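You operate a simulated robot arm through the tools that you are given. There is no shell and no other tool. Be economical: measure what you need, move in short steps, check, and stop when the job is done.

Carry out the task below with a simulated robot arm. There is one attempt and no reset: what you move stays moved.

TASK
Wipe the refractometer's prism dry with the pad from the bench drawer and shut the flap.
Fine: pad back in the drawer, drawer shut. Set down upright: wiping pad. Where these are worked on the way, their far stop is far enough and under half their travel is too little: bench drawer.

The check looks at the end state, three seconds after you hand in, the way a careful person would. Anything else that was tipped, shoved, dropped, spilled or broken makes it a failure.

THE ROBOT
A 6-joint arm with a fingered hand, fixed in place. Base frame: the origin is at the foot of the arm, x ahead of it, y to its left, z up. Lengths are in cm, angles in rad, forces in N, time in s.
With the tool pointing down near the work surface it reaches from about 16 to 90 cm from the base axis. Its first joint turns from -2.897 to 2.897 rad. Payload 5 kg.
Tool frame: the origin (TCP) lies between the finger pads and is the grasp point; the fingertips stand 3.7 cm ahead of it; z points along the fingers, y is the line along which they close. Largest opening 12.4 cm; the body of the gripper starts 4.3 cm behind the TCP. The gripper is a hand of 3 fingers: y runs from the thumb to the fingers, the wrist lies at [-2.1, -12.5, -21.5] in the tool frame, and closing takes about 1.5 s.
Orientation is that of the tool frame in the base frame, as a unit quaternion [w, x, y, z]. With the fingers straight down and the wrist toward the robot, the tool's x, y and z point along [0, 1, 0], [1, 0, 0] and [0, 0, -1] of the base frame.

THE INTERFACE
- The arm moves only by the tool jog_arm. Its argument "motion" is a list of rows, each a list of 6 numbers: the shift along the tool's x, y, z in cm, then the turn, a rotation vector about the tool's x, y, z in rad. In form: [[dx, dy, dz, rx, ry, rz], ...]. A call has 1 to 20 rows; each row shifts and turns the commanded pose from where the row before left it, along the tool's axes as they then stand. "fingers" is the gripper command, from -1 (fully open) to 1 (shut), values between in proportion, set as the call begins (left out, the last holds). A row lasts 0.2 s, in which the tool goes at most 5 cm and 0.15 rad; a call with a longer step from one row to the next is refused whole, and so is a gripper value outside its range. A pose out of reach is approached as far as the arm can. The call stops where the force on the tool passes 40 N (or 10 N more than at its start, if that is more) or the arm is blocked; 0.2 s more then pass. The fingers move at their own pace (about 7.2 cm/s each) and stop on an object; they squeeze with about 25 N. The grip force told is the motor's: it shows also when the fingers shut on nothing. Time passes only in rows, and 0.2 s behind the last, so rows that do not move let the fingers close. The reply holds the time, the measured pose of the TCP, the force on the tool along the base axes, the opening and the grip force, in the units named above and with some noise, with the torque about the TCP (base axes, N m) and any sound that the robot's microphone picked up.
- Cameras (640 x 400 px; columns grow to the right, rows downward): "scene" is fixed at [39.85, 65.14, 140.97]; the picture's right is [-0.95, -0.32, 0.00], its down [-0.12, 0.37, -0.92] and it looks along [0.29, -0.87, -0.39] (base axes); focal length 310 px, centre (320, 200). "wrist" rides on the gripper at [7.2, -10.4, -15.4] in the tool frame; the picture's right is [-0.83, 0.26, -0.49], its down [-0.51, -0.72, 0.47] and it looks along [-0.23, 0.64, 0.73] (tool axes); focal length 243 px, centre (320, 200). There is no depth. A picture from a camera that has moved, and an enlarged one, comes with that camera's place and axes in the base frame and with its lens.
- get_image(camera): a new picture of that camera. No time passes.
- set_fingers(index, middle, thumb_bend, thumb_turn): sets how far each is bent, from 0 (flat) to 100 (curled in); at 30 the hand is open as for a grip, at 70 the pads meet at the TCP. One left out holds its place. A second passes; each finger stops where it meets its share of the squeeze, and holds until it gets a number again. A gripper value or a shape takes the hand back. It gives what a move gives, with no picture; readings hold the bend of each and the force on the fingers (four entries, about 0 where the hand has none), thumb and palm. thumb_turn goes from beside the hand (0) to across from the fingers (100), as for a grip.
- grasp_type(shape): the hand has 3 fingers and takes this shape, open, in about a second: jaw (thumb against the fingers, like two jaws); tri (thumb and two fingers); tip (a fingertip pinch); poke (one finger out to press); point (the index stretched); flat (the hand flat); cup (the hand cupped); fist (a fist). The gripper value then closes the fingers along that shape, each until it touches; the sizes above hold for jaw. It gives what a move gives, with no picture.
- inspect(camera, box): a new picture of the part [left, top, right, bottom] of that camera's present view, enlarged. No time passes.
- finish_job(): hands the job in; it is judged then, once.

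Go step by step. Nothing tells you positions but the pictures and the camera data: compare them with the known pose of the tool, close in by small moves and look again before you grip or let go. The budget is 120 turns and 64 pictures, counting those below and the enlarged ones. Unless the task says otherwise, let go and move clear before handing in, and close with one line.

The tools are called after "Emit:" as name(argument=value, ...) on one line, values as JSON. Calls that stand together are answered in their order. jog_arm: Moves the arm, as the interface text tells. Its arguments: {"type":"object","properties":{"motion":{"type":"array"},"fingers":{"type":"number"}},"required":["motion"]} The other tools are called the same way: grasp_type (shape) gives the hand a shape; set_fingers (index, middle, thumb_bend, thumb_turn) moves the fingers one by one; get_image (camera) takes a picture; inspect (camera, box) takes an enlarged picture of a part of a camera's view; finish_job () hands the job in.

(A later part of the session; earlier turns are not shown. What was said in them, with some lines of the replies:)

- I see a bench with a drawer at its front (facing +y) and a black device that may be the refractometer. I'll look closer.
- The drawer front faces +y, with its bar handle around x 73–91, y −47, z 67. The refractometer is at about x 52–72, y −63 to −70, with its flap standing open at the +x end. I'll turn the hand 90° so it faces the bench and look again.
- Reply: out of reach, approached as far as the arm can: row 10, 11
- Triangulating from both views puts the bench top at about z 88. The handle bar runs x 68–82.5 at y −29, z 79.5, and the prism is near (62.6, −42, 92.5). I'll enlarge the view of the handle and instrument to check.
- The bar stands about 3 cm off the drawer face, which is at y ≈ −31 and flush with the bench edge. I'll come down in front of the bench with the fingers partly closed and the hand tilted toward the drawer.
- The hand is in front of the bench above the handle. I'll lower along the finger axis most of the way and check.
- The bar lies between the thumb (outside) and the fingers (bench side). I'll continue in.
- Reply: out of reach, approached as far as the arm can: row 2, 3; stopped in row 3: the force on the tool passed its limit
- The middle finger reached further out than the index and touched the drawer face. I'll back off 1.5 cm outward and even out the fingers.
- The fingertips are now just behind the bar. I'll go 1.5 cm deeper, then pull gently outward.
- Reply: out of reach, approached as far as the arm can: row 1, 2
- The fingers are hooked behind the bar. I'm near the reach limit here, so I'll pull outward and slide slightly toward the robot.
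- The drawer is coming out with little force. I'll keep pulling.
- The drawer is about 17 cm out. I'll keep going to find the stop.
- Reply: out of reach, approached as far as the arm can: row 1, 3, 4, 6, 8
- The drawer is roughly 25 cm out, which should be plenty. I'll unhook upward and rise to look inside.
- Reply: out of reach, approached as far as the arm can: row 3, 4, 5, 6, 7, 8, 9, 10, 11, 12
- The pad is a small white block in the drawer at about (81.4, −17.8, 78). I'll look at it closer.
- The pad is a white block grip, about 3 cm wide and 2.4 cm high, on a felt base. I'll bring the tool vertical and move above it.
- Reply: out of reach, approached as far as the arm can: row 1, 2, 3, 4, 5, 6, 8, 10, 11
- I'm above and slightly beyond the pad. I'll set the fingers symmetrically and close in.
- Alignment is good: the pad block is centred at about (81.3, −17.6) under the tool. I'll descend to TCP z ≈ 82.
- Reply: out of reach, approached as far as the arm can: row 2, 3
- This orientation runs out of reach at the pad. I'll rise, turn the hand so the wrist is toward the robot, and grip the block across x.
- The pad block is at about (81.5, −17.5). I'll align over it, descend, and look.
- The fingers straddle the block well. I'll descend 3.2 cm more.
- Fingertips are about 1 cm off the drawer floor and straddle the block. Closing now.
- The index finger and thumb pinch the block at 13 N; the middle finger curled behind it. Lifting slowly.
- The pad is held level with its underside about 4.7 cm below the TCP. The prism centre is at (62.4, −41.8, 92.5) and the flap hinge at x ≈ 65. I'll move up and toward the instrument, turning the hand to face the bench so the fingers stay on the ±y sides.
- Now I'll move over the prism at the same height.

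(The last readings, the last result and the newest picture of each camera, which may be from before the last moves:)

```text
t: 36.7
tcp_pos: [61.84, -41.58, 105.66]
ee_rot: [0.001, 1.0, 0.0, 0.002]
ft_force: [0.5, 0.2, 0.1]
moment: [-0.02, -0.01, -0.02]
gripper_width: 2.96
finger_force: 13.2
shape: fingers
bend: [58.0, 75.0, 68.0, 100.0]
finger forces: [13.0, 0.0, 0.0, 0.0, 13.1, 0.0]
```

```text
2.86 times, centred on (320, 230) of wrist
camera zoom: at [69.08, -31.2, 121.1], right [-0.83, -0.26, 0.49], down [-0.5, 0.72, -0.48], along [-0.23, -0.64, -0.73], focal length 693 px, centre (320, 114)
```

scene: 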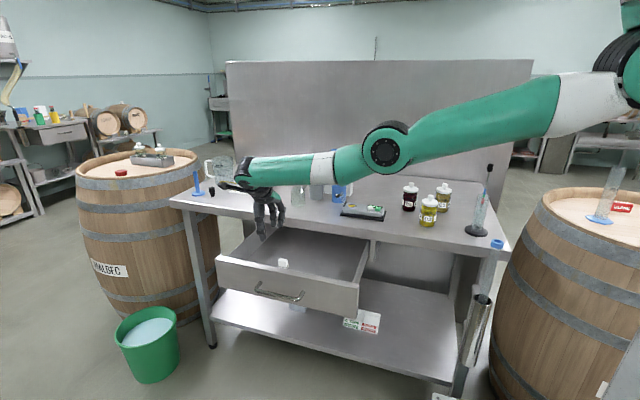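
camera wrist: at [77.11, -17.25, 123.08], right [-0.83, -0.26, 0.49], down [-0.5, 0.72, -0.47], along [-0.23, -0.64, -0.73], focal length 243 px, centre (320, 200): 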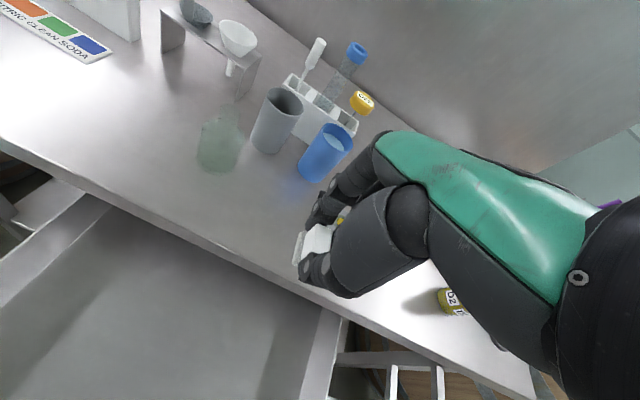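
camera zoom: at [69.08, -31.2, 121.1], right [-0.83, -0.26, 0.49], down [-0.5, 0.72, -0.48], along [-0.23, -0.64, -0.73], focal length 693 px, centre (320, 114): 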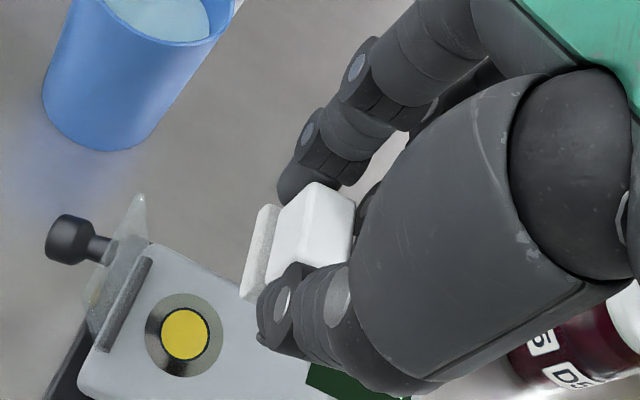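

The view is clear: the prism is at (62.5, −41.8) and the pad is just above it. I'll descend to about 1 cm above and check.

Emit:
jog_arm(motion=[[0.3, 0.15, 2, 0, 0, 0], [0, 0, 2, 0, 0, 0], [0, 0, 2, 0, 0, 0], [0, 0, 1.2, 0, 0, 0], [0, 0, 0, 0, 0, 0]])

Emit:
inspect(camera="scene", box=[320, 170, 400, 230])

Emit:
inspect(camera="wrist", box=[240, 160, 400, 300])

```text
t: 37.9
tcp_pos: [62.04, -41.61, 98.22]
ee_rot: [0.0, 1.0, -0.001, 0.003]
ft_force: [-0.8, -0.3, 0.4]
moment: [0.0, 0.02, -0.02]
gripper_width: 2.98
finger_force: 12.5
shape: fingers
bend: [58.0, 75.0, 68.0, 100.0]
finger forces: [13.0, 0.1, 0.0, 0.0, 13.1, 0.0]
```

```text
6.67 times, centred on (360, 200) of scene
camera zoom: at [39.85, 65.14, 140.97], right [-0.95, -0.32, 0.0], down [-0.12, 0.37, -0.92], along [0.29, -0.87, -0.39], focal length 2064 px, centre (53, 200)
```

zoom: 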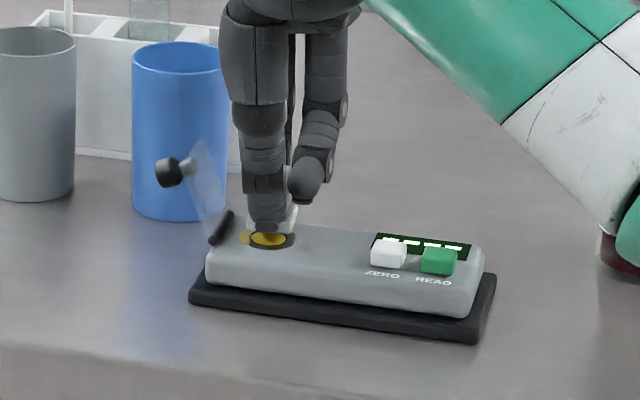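

```text
2.86 times, centred on (320, 230) of wrist
camera zoom: at [69.35, -31.3, 113.77], right [-0.83, -0.26, 0.49], down [-0.5, 0.72, -0.47], along [-0.23, -0.64, -0.73], focal length 693 px, centre (320, 114)
```

zoom: 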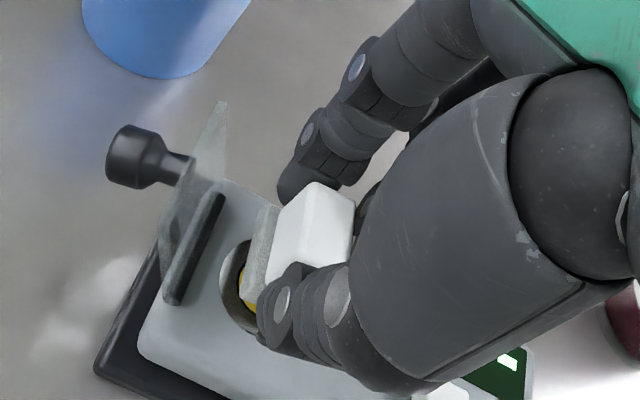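

The pad is over the prism. I'll press down lightly in small steps.

Emit:
jog_arm(motion=[[0.2, 0.1, 0.4, 0, 0, 0], [0, 0, 0.3, 0, 0, 0], [0, 0, 0, 0, 0, 0]])

Emit:
jog_arm(motion=[[0, 0, 0.3, 0, 0, 0], [0, 0, 0, 0, 0, 0]])

```text
t: 38.7
tcp_pos: [62.31, -41.88, 97.61]
ee_rot: [0.001, 1.0, 0.001, 0.004]
ft_force: [-1.2, 1.1, 6.3]
moment: [-0.07, 0.0, -0.02]
gripper_width: 2.96
finger_force: 14.0
shape: fingers
bend: [58.0, 75.0, 68.0, 100.0]
finger forces: [13.0, 0.1, 0.0, 0.0, 14.1, 0.0]
```

```text
t: 39.3
tcp_pos: [62.39, -41.9, 97.35]
ee_rot: [0.001, 1.0, 0.0, 0.003]
ft_force: [-1.1, 4.5, 13.4]
moment: [-0.02, -0.08, 0.01]
gripper_width: 2.99
finger_force: 16.2
shape: fingers
bend: [58.0, 75.0, 68.0, 100.0]
finger forces: [14.4, 0.2, 0.0, 0.0, 17.5, 0.0]
```

Contact made at TCP z ≈ 97.6. I'll ease off to a light press and wipe in small strokes.

Emit:
jog_arm(motion=[[0, 0, -0.2, 0, 0, 0], [0.3, 0, 0, 0, 0, 0], [0.3, 0, 0, 0, 0, 0], [-0.4, 0, 0, 0, 0, 0], [-0.4, 0, 0, 0, 0, 0], [-0.4, 0, 0, 0, 0, 0], [-0.4, 0, 0, 0, 0, 0], [0.4, 0, 0, 0, 0, 0], [0.4, 0, 0, 0, 0, 0], [0.2, 0, 0, 0, 0, 0], [0, 0, 0, 0, 0, 0]])

Emit:
inspect(camera="wrist", box=[240, 160, 400, 300])

```text
t: 41.7
tcp_pos: [62.29, -41.91, 97.52]
ee_rot: [0.0, 1.0, 0.0, 0.003]
ft_force: [-0.2, -0.4, 0.7]
moment: [-0.03, 0.01, -0.04]
gripper_width: 2.98
finger_force: 13.7
shape: fingers
bend: [58.0, 75.0, 68.0, 100.0]
finger forces: [13.4, 0.2, 0.1, 0.0, 13.5, 0.0]
```

```text
2.86 times, centred on (320, 230) of wrist
camera zoom: at [69.59, -31.52, 113.0], right [-0.83, -0.26, 0.49], down [-0.5, 0.72, -0.47], along [-0.23, -0.64, -0.73], focal length 693 px, centre (320, 114)
```

zoom: 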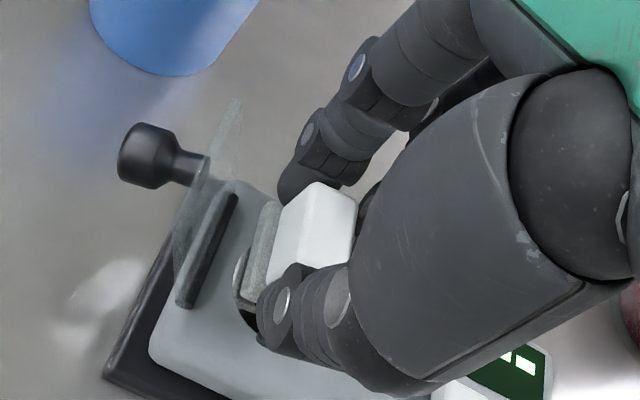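

No yellow shows at the pad's edge now. I'll wipe once more with slightly firmer contact, in y and x.

Emit:
jog_arm(motion=[[0, 0, 0.2, 0, 0, 0], [0, 0.4, 0, 0, 0, 0], [0, 0.3, 0, 0, 0, 0], [0, -0.4, 0, 0, 0, 0], [0, -0.5, 0, 0, 0, 0], [0, -0.5, 0, 0, 0, 0], [0, 0.4, 0, 0, 0, 0], [0, 0.3, 0, 0, 0, 0], [0.4, 0, 0, 0, 0, 0], [0.3, 0, 0, 0, 0, 0], [-0.5, 0, 0, 0, 0, 0], [-0.5, 0, 0, 0, 0, 0], [-0.5, 0, 0, 0, 0, 0], [0.4, 0, 0, 0, 0, 0], [0.4, 0, 0, 0, 0, 0]])

Emit:
jog_arm(motion=[[0, 0, -1, 0, 0, 0], [0, 0, -2, 0, 0, 0], [0, 0, -2.5, 0, 0, 0], [0, 0, -2.5, 0, 0, 0], [0, 0, 0, 0, 0, 0]])

Emit:
inspect(camera="wrist", box=[240, 160, 400, 300])

Emit:
inspect(camera="scene", box=[320, 170, 400, 230])

```text
t: 44.9
tcp_pos: [62.28, -41.84, 97.42]
ee_rot: [0.001, 1.0, 0.0, 0.003]
ft_force: [-4.9, 0.5, 8.6]
moment: [-0.19, 0.07, -0.1]
gripper_width: 2.98
finger_force: 15.6
shape: fingers
bend: [57.0, 75.0, 68.0, 100.0]
finger forces: [15.8, 1.2, 0.1, 0.0, 14.6, 0.0]
```

```text
t: 46.1
tcp_pos: [62.13, -41.89, 105.23]
ee_rot: [0.001, 1.0, -0.001, 0.002]
ft_force: [0.7, 0.5, -0.1]
moment: [0.02, -0.02, 0.0]
gripper_width: 2.99
finger_force: 13.3
shape: fingers
bend: [57.0, 75.0, 68.0, 100.0]
finger forces: [13.2, 0.6, 0.0, 0.0, 13.2, 0.0]
```

```text
2.86 times, centred on (320, 230) of wrist
camera zoom: at [69.38, -31.44, 120.79], right [-0.83, -0.26, 0.49], down [-0.5, 0.72, -0.47], along [-0.23, -0.64, -0.73], focal length 693 px, centre (320, 114)
```

zoom: 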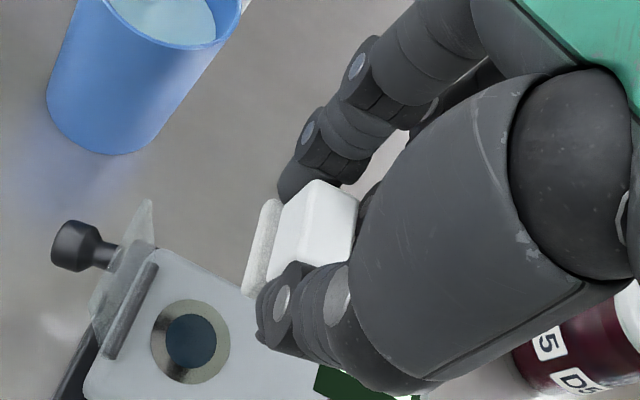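

```text
6.67 times, centred on (360, 200) of scene
camera zoom: at [39.85, 65.14, 140.97], right [-0.95, -0.32, 0.0], down [-0.12, 0.37, -0.92], along [0.29, -0.87, -0.39], focal length 2064 px, centre (53, 200)
```

zoom: 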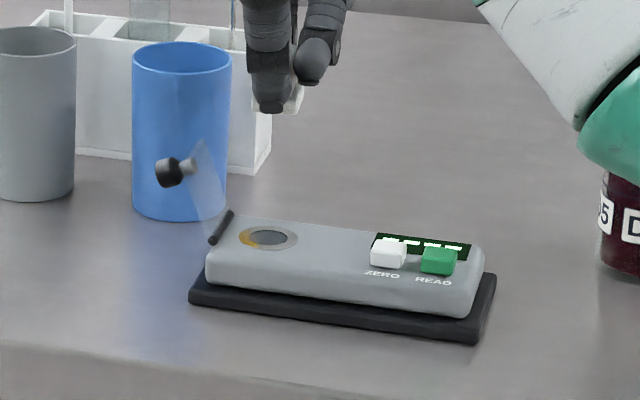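

The prism is clean and dark. Now I'll carry the pad back to the drawer along the reverse path.

Emit:
jog_arm(motion=[[0, 0, -2.4, 0, 0, 0], [2, -3.5, 0, 0, 0, 0], [2, -3.5, 0, 0, 0, 0], [2, -3.5, 0, 0, 0, 0], [1.8, -3.6, 0, 0, 0, 0], [0, 0, 0, 0, 0, -0.15], [0, 0, 0, 0, 0, -0.15], [0, 0, 0, 0, 0, -0.15], [0, 0, 0, 0, 0, -0.15], [0, 0, 0, 0, 0, -0.15], [0, 0, 0, 0, 0, -0.15], [0, 0, 0, 0, 0, -0.15], [0, 0, 0, 0, 0, -0.15], [0, 0, 0, 0, 0, -0.15], [0, 0, 0, 0, 0, -0.15], [0, 0, 0, 0, 0, -0.07], [0, 0, 0, 0, 0, 0]])

Emit:
jog_arm(motion=[[2.5, 2.5, 0, 0, 0, 0], [2.5, 2.5, 0, 0, 0, 0], [2.5, 2.5, 0, 0, 0, 0], [2.5, 2.5, 0, 0, 0, 0], [0, 0, 4, 0, 0, 0], [0, 0, 4, 0, 0, 0], [0, 0, 4, 0, 0, 0], [0, 0, 4, 0, 0, 0], [0, 0, 4, 0, 0, 0], [0, 0, 3.5, 0, 0, 0], [0, 0, 0, 0, 0, 0]])

Emit:
inspect(camera="scene", box=[230, 200, 326, 280])

```text
t: 49.7
tcp_pos: [70.17, -27.77, 107.72]
ee_rot: [0.003, 0.707, 0.708, 0.001]
ft_force: [0.4, -0.4, 0.1]
moment: [0.01, 0.0, 0.02]
gripper_width: 3.0
finger_force: 13.4
shape: fingers
bend: [57.0, 75.0, 68.0, 100.0]
finger forces: [13.2, 0.5, 0.1, 0.1, 13.2, 0.1]
```

```text
t: 52.1
tcp_pos: [80.17, -17.78, 84.55]
ee_rot: [0.003, 0.707, 0.707, 0.001]
ft_force: [-0.8, 0.2, 0.5]
moment: [0.0, -0.01, 0.01]
gripper_width: 2.95
finger_force: 12.9
shape: fingers
bend: [57.0, 75.0, 68.0, 100.0]
finger forces: [13.0, 0.5, 0.1, 0.0, 12.9, 0.0]
```

```text
5.00 times, centred on (278, 240) of scene
camera zoom: at [39.85, 65.14, 140.97], right [-0.95, -0.32, 0.0], down [-0.12, 0.37, -0.92], along [0.29, -0.87, -0.39], focal length 1548 px, centre (530, 0)
```

zoom: 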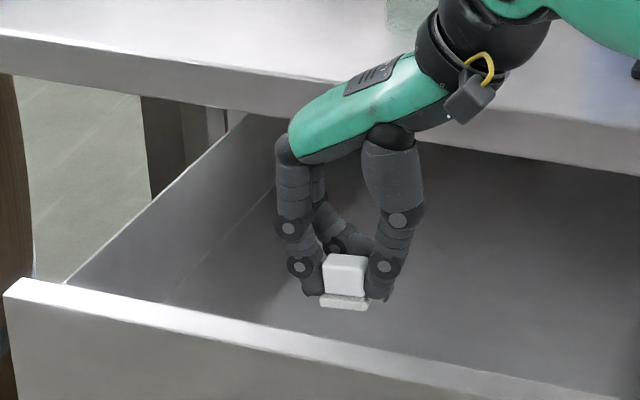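

Over the drawer floor with the pad level; lowering gently to contact.

Emit:
jog_arm(motion=[[0, 0, 1.5, 0, 0, 0], [0, 0, 0.7, 0, 0, 0], [0, 0, 0.3, 0, 0, 0], [0, 0, 0, 0, 0, 0]])

Emit:
jog_arm(motion=[[0, 0, 0.3, 0, 0, 0], [0, 0, 0, 0, 0, 0]])

Emit:
jog_arm(motion=[[0, 0, 0.2, 0, 0, 0], [0, 0, 0, 0, 0, 0]])

```text
t: 53.1
tcp_pos: [80.23, -17.88, 81.76]
ee_rot: [0.003, 0.707, 0.707, 0.002]
ft_force: [-0.6, 0.0, -0.1]
moment: [-0.02, -0.04, 0.0]
gripper_width: 2.95
finger_force: 13.6
shape: fingers
bend: [57.0, 75.0, 68.0, 100.0]
finger forces: [13.0, 0.5, 0.1, 0.1, 13.0, 0.1]
```

```text
t: 53.7
tcp_pos: [80.17, -17.82, 81.56]
ee_rot: [0.003, 0.708, 0.706, 0.001]
ft_force: [0.4, 0.2, 0.1]
moment: [0.0, -0.02, -0.01]
gripper_width: 2.97
finger_force: 12.7
shape: fingers
bend: [57.0, 75.0, 68.0, 100.0]
finger forces: [13.0, 0.5, 0.0, 0.1, 12.9, 0.0]
```

```text
t: 54.3
tcp_pos: [80.19, -17.85, 81.44]
ee_rot: [0.002, 0.709, 0.706, 0.001]
ft_force: [-0.3, 0.2, 0.4]
moment: [0.01, 0.01, -0.04]
gripper_width: 2.96
finger_force: 12.9
shape: fingers
bend: [57.0, 75.0, 68.0, 100.0]
finger forces: [12.9, 0.4, 0.0, 0.1, 13.1, 0.1]
```

Emit:
jog_arm(motion=[[0, 0, 0.15, 0, 0, 0], [0, 0, 0, 0, 0, 0]])

Emit:
inspect(camera="scene", box=[250, 230, 314, 280])

```text
t: 54.9
tcp_pos: [80.28, -17.72, 81.36]
ee_rot: [0.003, 0.708, 0.706, 0.002]
ft_force: [-0.7, -0.5, 6.3]
moment: [0.02, -0.06, -0.01]
gripper_width: 2.96
finger_force: 14.0
shape: fingers
bend: [57.0, 75.0, 68.0, 100.0]
finger forces: [13.4, 0.9, 0.1, 0.1, 14.2, 0.0]
```

```text
8.00 times, centred on (282, 255) of scene
camera zoom: at [39.85, 65.14, 140.97], right [-0.95, -0.32, 0.0], down [-0.12, 0.37, -0.92], along [0.29, -0.87, -0.39], focal length 2477 px, centre (624, -240)
```

zoom: 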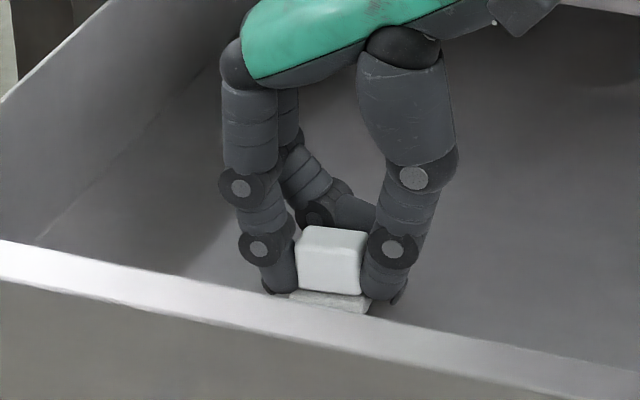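

The pad is on the drawer floor. Releasing: thumb and index open together, then middle, and then I rise.

Emit:
set_fingers(index=45, middle=45, thumb_bend=50)

Emit:
jog_arm(motion=[[0, 0, -1, 0, 0, 0], [0, 0, -2, 0, 0, 0], [0, 0, -3, 0, 0, 0], [0, 0, -4, 0, 0, 0], [0, 0, -4, 0, 0, 0], [0, 0, -2, 0, 0, 0], [0, 0, 0, 0, 0, 0]])

Emit:
get_image(camera="scene")

```text
t: 55.9
tcp_pos: [80.16, -17.8, 81.33]
ee_rot: [0.002, 0.708, 0.706, 0.001]
ft_force: [0.0, 0.0, -0.6]
moment: [-0.02, 0.02, -0.03]
gripper_width: 7.45
finger_force: 0.0
shape: fingers
bend: [45.0, 45.0, 50.0, 100.0]
finger forces: [0.0, 0.1, 0.0, 0.1, 0.0, 0.1]
```

```text
t: 57.5
tcp_pos: [80.07, -17.5, 97.2]
ee_rot: [0.003, 0.708, 0.706, 0.001]
ft_force: [0.0, 0.2, 0.2]
moment: [0.0, -0.02, -0.03]
gripper_width: 7.47
finger_force: 0.0
shape: fingers
bend: [45.0, 45.0, 50.0, 100.0]
finger forces: [0.0, 0.1, 0.0, 0.0, 0.1, 0.0]
```

```text
16 pictures are left
```

scene: 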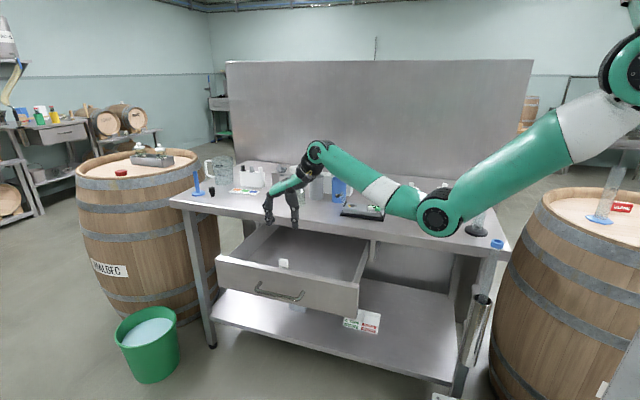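

The pad stands upright in the drawer. The handle bar is now at y ≈ −1.1, so I'll move the hand in front of the drawer and come down outside the bar to push it shut.

Emit:
jog_arm(motion=[[4, -1, 0, 0, 0, 0], [4, -1, 0, 0, 0, 0], [4, -1, 0, 0, 0, 0], [4, -1, 0, 0, 0, 0], [4, -1, 0, 0, 0, 0], [3.5, 0, 0, 0, 0, 0], [0, 0, 4, 0, 0, 0], [0, 0, 4, 0, 0, 0], [0, 0, 4, 0, 0, 0], [0, 0, 3.7, 0, 0, 0], [0, 0, 0, 0, 0, 0]])

Emit:
get_image(camera="wrist")

Emit:
inspect(camera="scene", box=[210, 210, 370, 330])

```text
t: 59.9
tcp_pos: [75.32, 5.8, 81.49]
ee_rot: [0.003, 0.708, 0.706, 0.003]
ft_force: [-0.4, -0.8, -0.2]
moment: [0.05, 0.02, 0.0]
gripper_width: 7.5
finger_force: 0.1
shape: fingers
bend: [45.0, 45.0, 50.0, 100.0]
finger forces: [0.1, 0.1, 0.0, 0.1, 0.0, 0.1]
```

```text
15 pictures are left
camera wrist: at [64.95, 13.09, 96.85], right [0.26, -0.83, 0.49], down [-0.72, -0.51, -0.47], along [0.64, -0.23, -0.73], focal length 243 px, centre (320, 200)
```

wrist: 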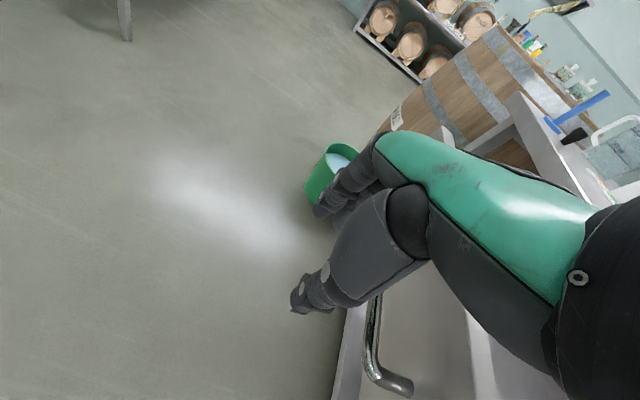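

```text
3.33 times, centred on (290, 270) of scene
camera zoom: at [39.85, 65.14, 140.97], right [-0.95, -0.32, 0.0], down [-0.12, 0.37, -0.92], along [0.29, -0.87, -0.39], focal length 1032 px, centre (420, -33)
```

zoom: 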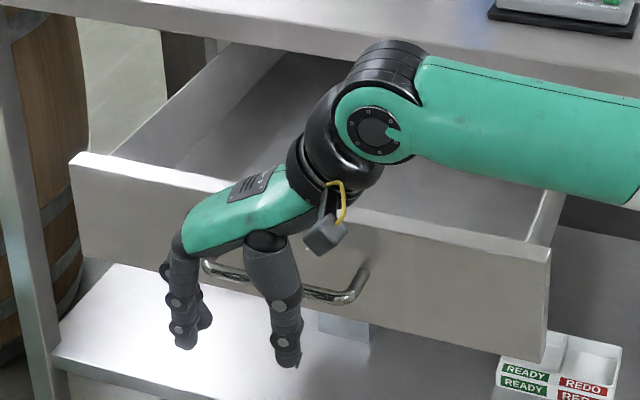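

The hand is in front of the handle. I'll push the drawer in steadily.

Emit:
jog_arm(motion=[[-1.2, 0, 0, 0, 0, 0], [-1.2, 0, 0, 0, 0, 0], [-0.8, 0, 0, 0, 0, 0], [-0.8, 0, 0, 0, 0, 0], [-0.8, 0, 0, 0, 0, 0], [-1, 0, 0, 0, 0, 0], [-1, 0, 0, 0, 0, 0], [-1, 0, 0, 0, 0, 0], [-1, 0, 0, 0, 0, 0], [-1, 0, 0, 0, 0, 0], [-1, 0, 0, 0, 0, 0], [-1, 0, 0, 0, 0, 0], [0, 0, 0, 0, 0, 0]])

Emit:
inspect(camera="scene", box=[210, 170, 450, 310])

```text
t: 62.7
tcp_pos: [75.27, -6.15, 81.55]
ee_rot: [0.004, 0.708, 0.706, 0.002]
ft_force: [-0.1, 0.3, -0.9]
moment: [0.05, 0.06, 0.07]
gripper_width: 7.51
finger_force: 0.1
shape: fingers
bend: [45.0, 45.0, 50.0, 100.0]
finger forces: [0.0, 1.1, 0.0, 0.1, 0.0, 0.0]
```

```text
2.67 times, centred on (330, 240) of scene
camera zoom: at [39.85, 65.14, 140.97], right [-0.95, -0.32, 0.0], down [-0.12, 0.37, -0.92], along [0.29, -0.87, -0.39], focal length 826 px, centre (293, 93)
```

zoom: 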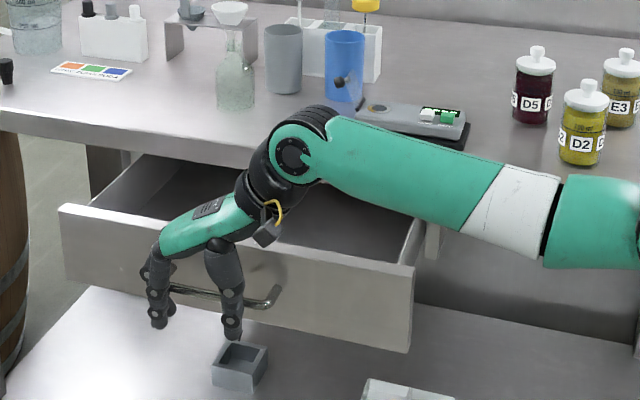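

The finger is pushing the bar and the drawer is moving freely. Continuing.

Emit:
jog_arm(motion=[[-1, 0, 0, 0, 0, 0], [-1, 0, 0, 0, 0, 0], [-1, 0, 0, 0, 0, 0], [-1, 0, 0, 0, 0, 0], [-1, 0, 0, 0, 0, 0], [-1, 0, 0, 0, 0, 0], [-1, 0, 0, 0, 0, 0], [-1, 0, 0, 0, 0, 0], [-1, 0, 0, 0, 0, 0], [-1, 0, 0, 0, 0, 0], [-1, 0, 0, 0, 0, 0], [-1, 0, 0, 0, 0, 0], [-1, 0, 0, 0, 0, 0], [0, 0, 0, 0, 0, 0]])

Emit:
inspect(camera="scene", box=[210, 170, 450, 310])

```text
t: 65.7
tcp_pos: [75.02, -18.88, 81.54]
ee_rot: [0.003, 0.708, 0.706, 0.001]
ft_force: [0.3, 0.8, -1.0]
moment: [0.03, 0.01, 0.07]
gripper_width: 7.5
finger_force: 0.6
shape: fingers
bend: [45.0, 45.0, 50.0, 100.0]
finger forces: [0.1, 1.0, 0.0, 0.0, 0.1, 0.0]
```

```text
2.67 times, centred on (330, 240) of scene
camera zoom: at [39.85, 65.14, 140.97], right [-0.95, -0.32, 0.0], down [-0.12, 0.37, -0.92], along [0.29, -0.87, -0.39], focal length 826 px, centre (293, 93)
```

zoom: 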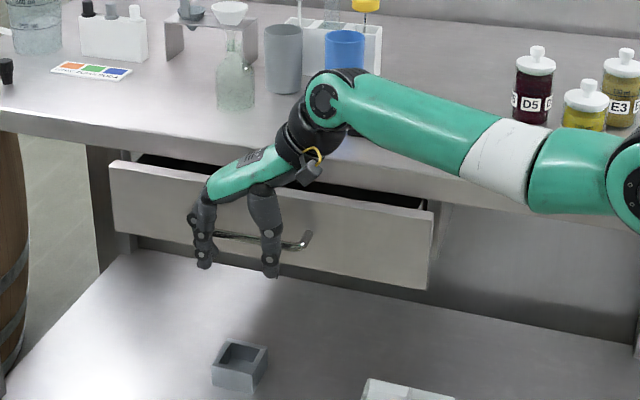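

About 6 cm remains. I'll push slowly to the stop.

Emit:
jog_arm(motion=[[-0.8, 0, 0, 0, 0, 0], [-0.8, 0, 0, 0, 0, 0], [-0.7, 0, 0, 0, 0, 0], [-0.6, 0, 0, 0, 0, 0], [-0.5, 0, 0, 0, 0, 0], [-0.5, 0, 0, 0, 0, 0], [0, 0, 0, 0, 0, 0]])

Emit:
jog_arm(motion=[[-0.4, 0, 0, 0, 0, 0], [-0.4, 0, 0, 0, 0, 0], [-0.4, 0, 0, 0, 0, 0], [0, 0, 0, 0, 0, 0]])

Emit:
inspect(camera="scene", box=[210, 170, 370, 270])

```text
t: 67.3
tcp_pos: [75.32, -22.97, 81.53]
ee_rot: [0.003, 0.709, 0.706, 0.001]
ft_force: [0.0, 1.4, -0.6]
moment: [0.02, 0.0, 0.09]
gripper_width: 7.52
finger_force: 1.0
shape: fingers
bend: [45.0, 45.0, 50.0, 100.0]
finger forces: [0.0, 1.5, 0.0, 0.0, 0.1, 0.0]
```

```text
t: 68.3
tcp_pos: [75.16, -24.07, 81.38]
ee_rot: [0.002, 0.707, 0.707, 0.002]
ft_force: [-0.7, 7.4, 2.4]
moment: [0.04, -0.15, 0.39]
gripper_width: 7.48
finger_force: 3.6
shape: fingers
bend: [45.0, 45.0, 50.0, 100.0]
finger forces: [0.0, 6.9, 0.1, 0.0, 0.0, 0.0]
```

```text
4.00 times, centred on (290, 220) of scene
camera zoom: at [39.85, 65.14, 140.97], right [-0.95, -0.32, 0.0], down [-0.12, 0.37, -0.92], along [0.29, -0.87, -0.39], focal length 1239 px, centre (440, 120)
```

zoom: 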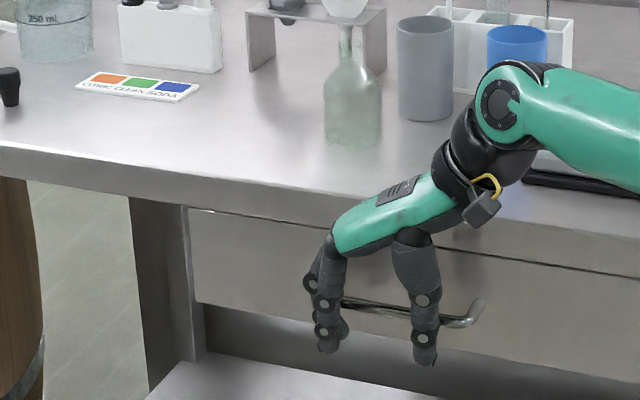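

The drawer looks flush and the force has risen. I'll give one more small push to confirm the stop, then back off outward and rise.

Emit:
jog_arm(motion=[[-0.4, 0, 0, 0, 0, 0], [0, 0, 0, 0, 0, 0]])

Emit:
jog_arm(motion=[[1.5, 0, 0, 0, 0, 0], [2.5, 0, 0, 0, 0, 0], [2, 0, 0, 0, 0, 0], [0, 0, -4, 0, 0, 0], [0, 0, -4, 0, 0, 0], [0, 0, -4, 0, 0, 0], [0, 0, -4, 0, 0, 0], [0, 0, -4, 0, 0, 0], [0, 0, -4, 0, 0, 0], [0, 0, 0, 0, 0, 0]])

Emit:
inspect(camera="scene", box=[230, 170, 390, 270])

```text
t: 68.9
tcp_pos: [75.17, -24.31, 81.39]
ee_rot: [0.001, 0.707, 0.707, 0.001]
ft_force: [-0.8, 14.9, 0.7]
moment: [0.07, -0.07, 0.87]
gripper_width: 7.5
finger_force: 7.9
shape: fingers
bend: [45.0, 45.0, 50.0, 100.0]
finger forces: [0.1, 15.2, 0.1, 0.0, 0.0, 0.1]
```

```text
t: 71.1
tcp_pos: [75.26, -18.72, 105.46]
ee_rot: [0.002, 0.708, 0.706, 0.002]
ft_force: [0.3, 0.4, -0.5]
moment: [0.01, 0.01, 0.0]
gripper_width: 7.48
finger_force: 0.0
shape: fingers
bend: [45.0, 45.0, 50.0, 100.0]
finger forces: [0.1, 0.1, 0.0, 0.0, 0.0, 0.0]
```

```text
4.00 times, centred on (310, 220) of scene
camera zoom: at [39.85, 65.14, 140.97], right [-0.95, -0.32, 0.0], down [-0.12, 0.37, -0.92], along [0.29, -0.87, -0.39], focal length 1239 px, centre (360, 120)
```

zoom: 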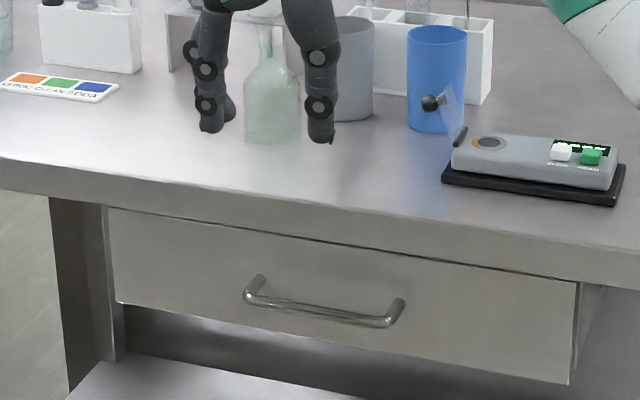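

The drawer is shut. The flap knob tip is at about (68.3, −41.7, 96). I'll form the poke shape and look at where the finger is.

Emit:
grasp_type(shape="poke")

Emit:
get_image(camera="scene")

Emit:
get_image(camera="wrist")

```text
t: 72.0
tcp_pos: [75.28, -18.7, 105.53]
ee_rot: [0.003, 0.708, 0.706, 0.001]
ft_force: [0.3, -0.3, -0.5]
moment: [0.02, 0.0, 0.0]
gripper_width: 0.0
finger_force: 0.1
shape: poke
bend: [70.0, 70.0, 100.0, 100.0]
finger forces: [0.0, 0.1, 0.0, 0.0, 0.0, 0.1]
```

```text
9 pictures are left
```

scene: 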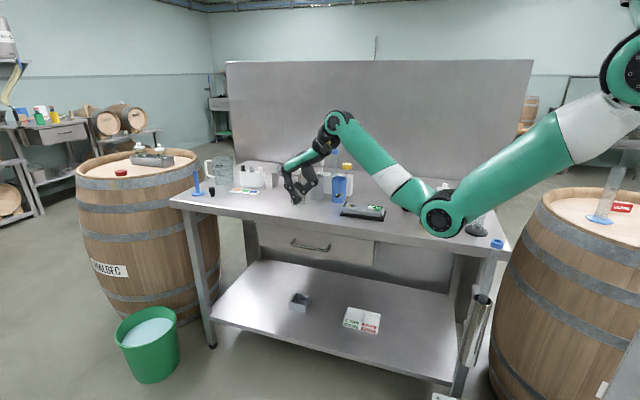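

```text
8 pictures are left
camera wrist: at [64.91, -11.5, 120.89], right [0.26, -0.83, 0.49], down [-0.72, -0.51, -0.47], along [0.64, -0.23, -0.73], focal length 243 px, centre (320, 200)
```

wrist: 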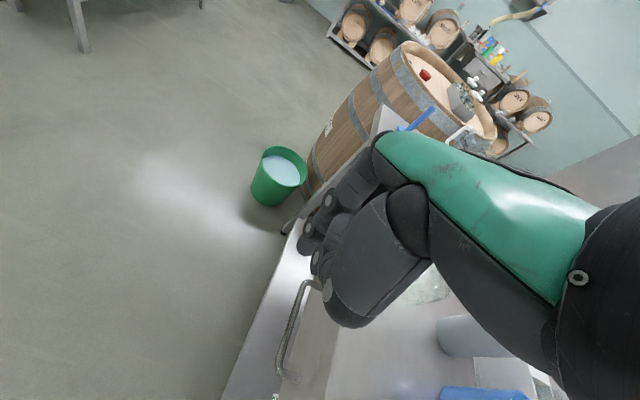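

In poke shape, both fingertips sit at the TCP line with the thumb tucked. I'll yaw the hand about 75° and go over to the outside (+x) of the knob, staying above it.

Emit:
jog_arm(motion=[[0, 0, -1, 0, 0, 0.15], [0, 0, 0, 0, 0, 0.15], [0, 0, 0, 0, 0, 0.15], [0, 0, 0, 0, 0, 0.15], [0, 0, 0, 0, 0, 0.15], [0, 0, 0, 0, 0, 0.15], [0, 0, 0, 0, 0, 0.15], [0, 0, 0, 0, 0, 0.15], [0, 0, 0, 0, 0, 0.1], [-1.5, 3.4, 0, 0, 0, 0], [-1.5, 3.4, 0, 0, 0, 0], [-1.4, 3.4, 0, 0, 0, 0], [-1.4, 3.5, 0, 0, 0, 0], [-1.4, 3.5, 0, 0, 0, 0], [-1.4, 3.45, 0, 0, 0, 0], [0, 0, 0, 0, 0, 0]])

Emit:
inspect(camera="wrist", box=[200, 140, 400, 340])

```text
t: 75.4
tcp_pos: [72.51, -41.06, 106.32]
ee_rot: [0.001, 0.991, 0.135, 0.003]
ft_force: [-0.5, -0.2, -0.2]
moment: [0.02, -0.01, 0.03]
gripper_width: 0.03
finger_force: 0.1
shape: poke
bend: [70.0, 70.0, 100.0, 100.0]
finger forces: [0.0, 0.1, 0.1, 0.0, 0.1, 0.0]
```

```text
2.00 times, centred on (300, 240) of wrist
camera zoom: at [76.7, -29.12, 121.77], right [-0.73, -0.47, 0.49], down [-0.68, 0.56, -0.48], along [-0.05, -0.68, -0.73], focal length 485 px, centre (360, 120)
```

zoom: 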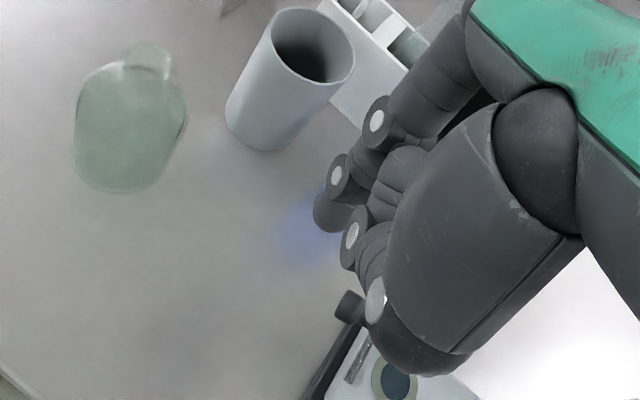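

The knob is confirmed at about (68.5, −41.9, 96), so the fingers are about 1 cm outside it. I'll descend beside it.

Emit:
jog_arm(motion=[[0.3, 0, 2, 0, 0, 0], [0, 0, 2, 0, 0, 0], [0, 0, 2, 0, 0, 0], [0, 0, 1.6, 0, 0, 0], [0, 0, 0, 0, 0, 0]])

Emit:
inspect(camera="scene", box=[310, 160, 390, 220])

```text
t: 76.6
tcp_pos: [72.65, -40.71, 98.96]
ee_rot: [0.0, 0.991, 0.136, 0.003]
ft_force: [-0.4, 0.1, 0.6]
moment: [-0.01, 0.01, -0.02]
gripper_width: 0.01
finger_force: 0.1
shape: poke
bend: [70.0, 70.0, 100.0, 100.0]
finger forces: [0.1, 0.1, 0.1, 0.0, 0.0, 0.0]
```

```text
6.67 times, centred on (350, 190) of scene
camera zoom: at [39.85, 65.14, 140.97], right [-0.95, -0.32, 0.0], down [-0.12, 0.37, -0.92], along [0.29, -0.87, -0.39], focal length 2064 px, centre (120, 267)
```

zoom: 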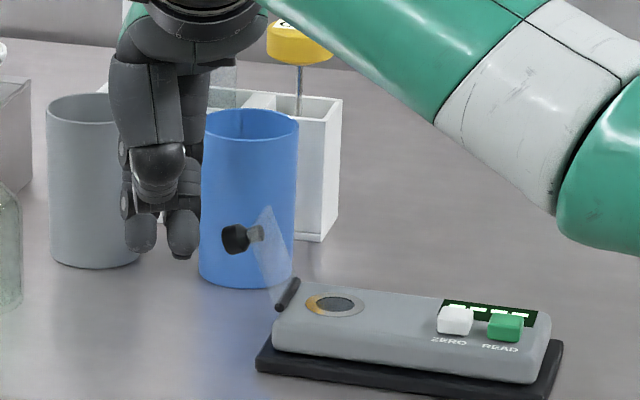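

The fingertip is level with the knob, 1.3 cm outside it. I'll sweep slowly toward −x to swing the flap over.

Emit:
jog_arm(motion=[[0, 0, 0.4, 0, 0, 0], [-0.58, -0.16, 0, 0, 0, 0], [-0.58, -0.16, 0, 0, 0, 0], [-0.48, -0.13, 0, 0, 0, 0], [-0.48, -0.13, 0, 0, 0, 0], [-0.48, -0.13, 0, 0, 0, 0], [-0.48, -0.13, 0, 0, 0, 0], [-0.48, -0.13, 0, 0, 0, 0], [-0.48, -0.13, 0, 0, 0, 0], [-0.48, -0.13, 0, 0, 0, 0], [0, 0, 0, 0, 0, 0]])

Emit:
inspect(camera="scene", box=[310, 160, 390, 220])

```text
t: 79.0
tcp_pos: [67.85, -40.58, 98.24]
ee_rot: [0.0, 0.991, 0.135, 0.002]
ft_force: [-0.4, 0.5, 0.5]
moment: [-0.03, 0.0, -0.02]
gripper_width: 0.0
finger_force: 0.0
shape: poke
bend: [70.0, 70.0, 100.0, 100.0]
finger forces: [0.0, 0.1, 0.0, 0.1, 0.0, 0.1]
```

```text
6.67 times, centred on (350, 190) of scene
camera zoom: at [39.85, 65.14, 140.97], right [-0.95, -0.32, 0.0], down [-0.12, 0.37, -0.92], along [0.29, -0.87, -0.39], focal length 2064 px, centre (120, 267)
```

zoom: 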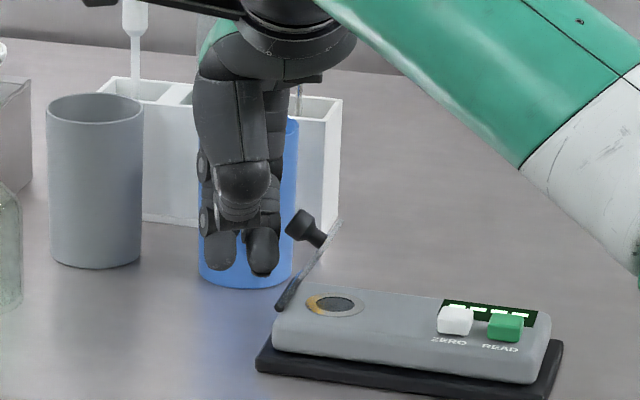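

The flap is past vertical and follows the finger. Continuing the sweep slightly higher.

Emit:
jog_arm(motion=[[0, 0, -0.6, 0, 0, 0], [-0.48, -0.13, 0, 0, 0, 0], [-0.48, -0.13, 0, 0, 0, 0], [-0.48, -0.13, 0, 0, 0, 0], [-0.48, -0.13, 0, 0, 0, 0], [-0.48, -0.13, 0, 0, 0, 0], [-0.48, -0.13, 0, 0, 0, 0], [0, 0, 0, 0, 0, 0]])

Emit:
inspect(camera="scene", box=[310, 160, 390, 220])

```text
t: 80.8
tcp_pos: [65.04, -40.62, 99.03]
ee_rot: [0.0, 0.991, 0.135, 0.003]
ft_force: [-0.5, 0.7, -0.3]
moment: [-0.01, -0.03, 0.0]
gripper_width: 0.0
finger_force: 0.0
shape: poke
bend: [70.0, 70.0, 100.0, 100.0]
finger forces: [0.0, 0.0, 0.0, 0.0, 0.0, 0.0]
```

```text
6.67 times, centred on (350, 190) of scene
camera zoom: at [39.85, 65.14, 140.97], right [-0.95, -0.32, 0.0], down [-0.12, 0.37, -0.92], along [0.29, -0.87, -0.39], focal length 2064 px, centre (120, 267)
```

zoom: 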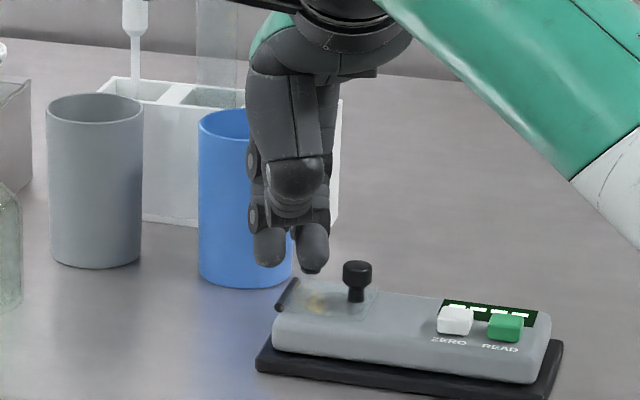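

The flap lies flat with its knob up at about (61.2, −41.8, 95.3). I'll rise, move above the knob, and press lightly to be sure it is fully shut.

Emit:
jog_arm(motion=[[0, 0, -1.5, 0, 0, 0], [0, 0, -1.5, 0, 0, 0], [-1.2, -0.35, 0, 0, 0, 0], [-1.2, -0.1, 0, 0, 0, 0], [0, 0, 0.8, 0, 0, 0], [0, 0, 0.6, 0, 0, 0], [0, 0, 0, 0, 0, 0]])

Emit:
inspect(camera="scene", box=[320, 160, 400, 220])

```text
t: 82.4
tcp_pos: [62.53, -40.88, 100.63]
ee_rot: [0.0, 0.991, 0.134, 0.002]
ft_force: [0.3, 0.5, 0.0]
moment: [-0.01, -0.01, -0.02]
gripper_width: 0.01
finger_force: 0.0
shape: poke
bend: [70.0, 70.0, 100.0, 100.0]
finger forces: [0.0, 0.1, 0.1, 0.0, 0.0, 0.0]
```

```text
6.67 times, centred on (360, 190) of scene
camera zoom: at [39.85, 65.14, 140.97], right [-0.95, -0.32, 0.0], down [-0.12, 0.37, -0.92], along [0.29, -0.87, -0.39], focal length 2064 px, centre (53, 267)
```

zoom: 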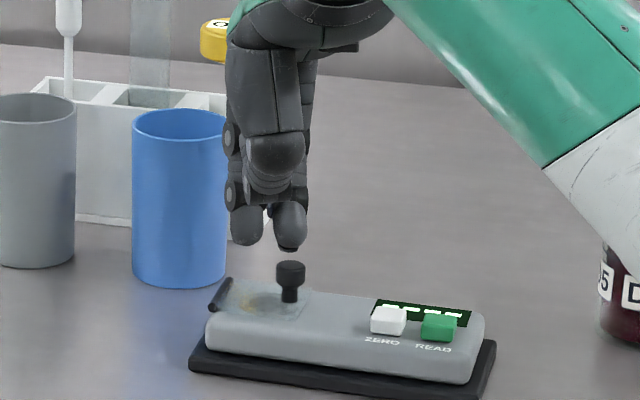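

The fingertip is directly above the knob. Pressing down in small steps.

Emit:
jog_arm(motion=[[0, 0, 0.4, 0, 0, 0], [0, 0, 0.4, 0, 0, 0], [0, 0, 0, 0, 0, 0]])

Emit:
jog_arm(motion=[[0, 0, 0.3, 0, 0, 0], [0, 0, 0, 0, 0, 0]])

```text
t: 83.2
tcp_pos: [62.42, -40.91, 99.79]
ee_rot: [0.0, 0.991, 0.135, 0.003]
ft_force: [0.7, 0.1, 1.1]
moment: [0.0, 0.0, 0.03]
gripper_width: 0.0
finger_force: 0.1
shape: poke
bend: [70.0, 70.0, 100.0, 100.0]
finger forces: [0.0, 0.1, 0.1, 0.0, 0.0, 0.0]
```

```text
t: 83.8
tcp_pos: [62.45, -40.92, 99.54]
ee_rot: [0.001, 0.991, 0.135, 0.001]
ft_force: [-0.4, -1.7, 7.3]
moment: [-0.09, 0.16, 0.02]
gripper_width: 0.04
finger_force: 0.0
shape: poke
bend: [70.0, 70.0, 100.0, 100.0]
finger forces: [0.0, 7.1, 0.0, 0.1, 0.1, 0.0]
```

The knob took 7 N with no give, so the flap is firmly shut. I'll lift clear and take a last look.

Emit:
jog_arm(motion=[[0, 0, -1, 0, 0, 0], [0, 0, -3, 0, 0, 0], [0, 0, -4, 0, 0, 0], [0, -3.5, -1, 0, 0, 0], [0, -3.5, 0, 0, 0, 0], [0, -3.5, 0, 0, 0, 0], [0, -3.5, 0, 0, 0, 0], [0, 0, 0, 0, 0, 0]])

Emit:
inspect(camera="scene", box=[180, 120, 500, 320])

```text
t: 85.6
tcp_pos: [58.31, -27.46, 108.64]
ee_rot: [0.001, 0.991, 0.135, 0.003]
ft_force: [0.6, -0.7, 0.6]
moment: [0.0, 0.02, 0.02]
gripper_width: 0.01
finger_force: 0.0
shape: poke
bend: [70.0, 70.0, 100.0, 100.0]
finger forces: [0.1, 0.0, 0.1, 0.0, 0.0, 0.0]
```

```text
2.00 times, centred on (340, 220) of scene
camera zoom: at [39.85, 65.14, 140.97], right [-0.95, -0.32, 0.0], down [-0.12, 0.37, -0.92], along [0.29, -0.87, -0.39], focal length 619 px, centre (280, 160)
```

zoom: 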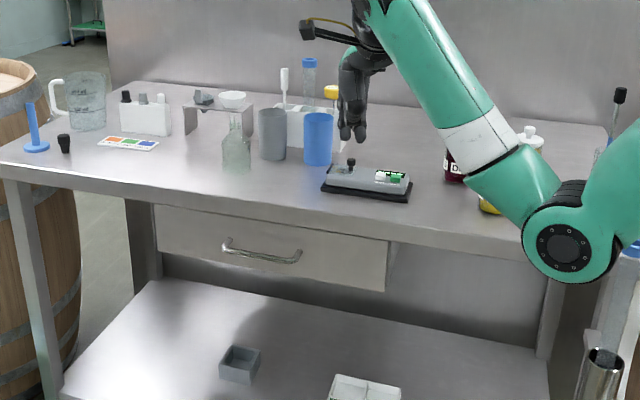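

The flap and drawer are shut and everything else stands where it was, so I'm handing in.

Emit:
finish_job()

```text
The job is handed in.
```

I wiped the refractometer's prism dry and shut its flap. The pad was set down upright in the drawer before I pushed the drawer fully shut; I couldn't see inside after that.
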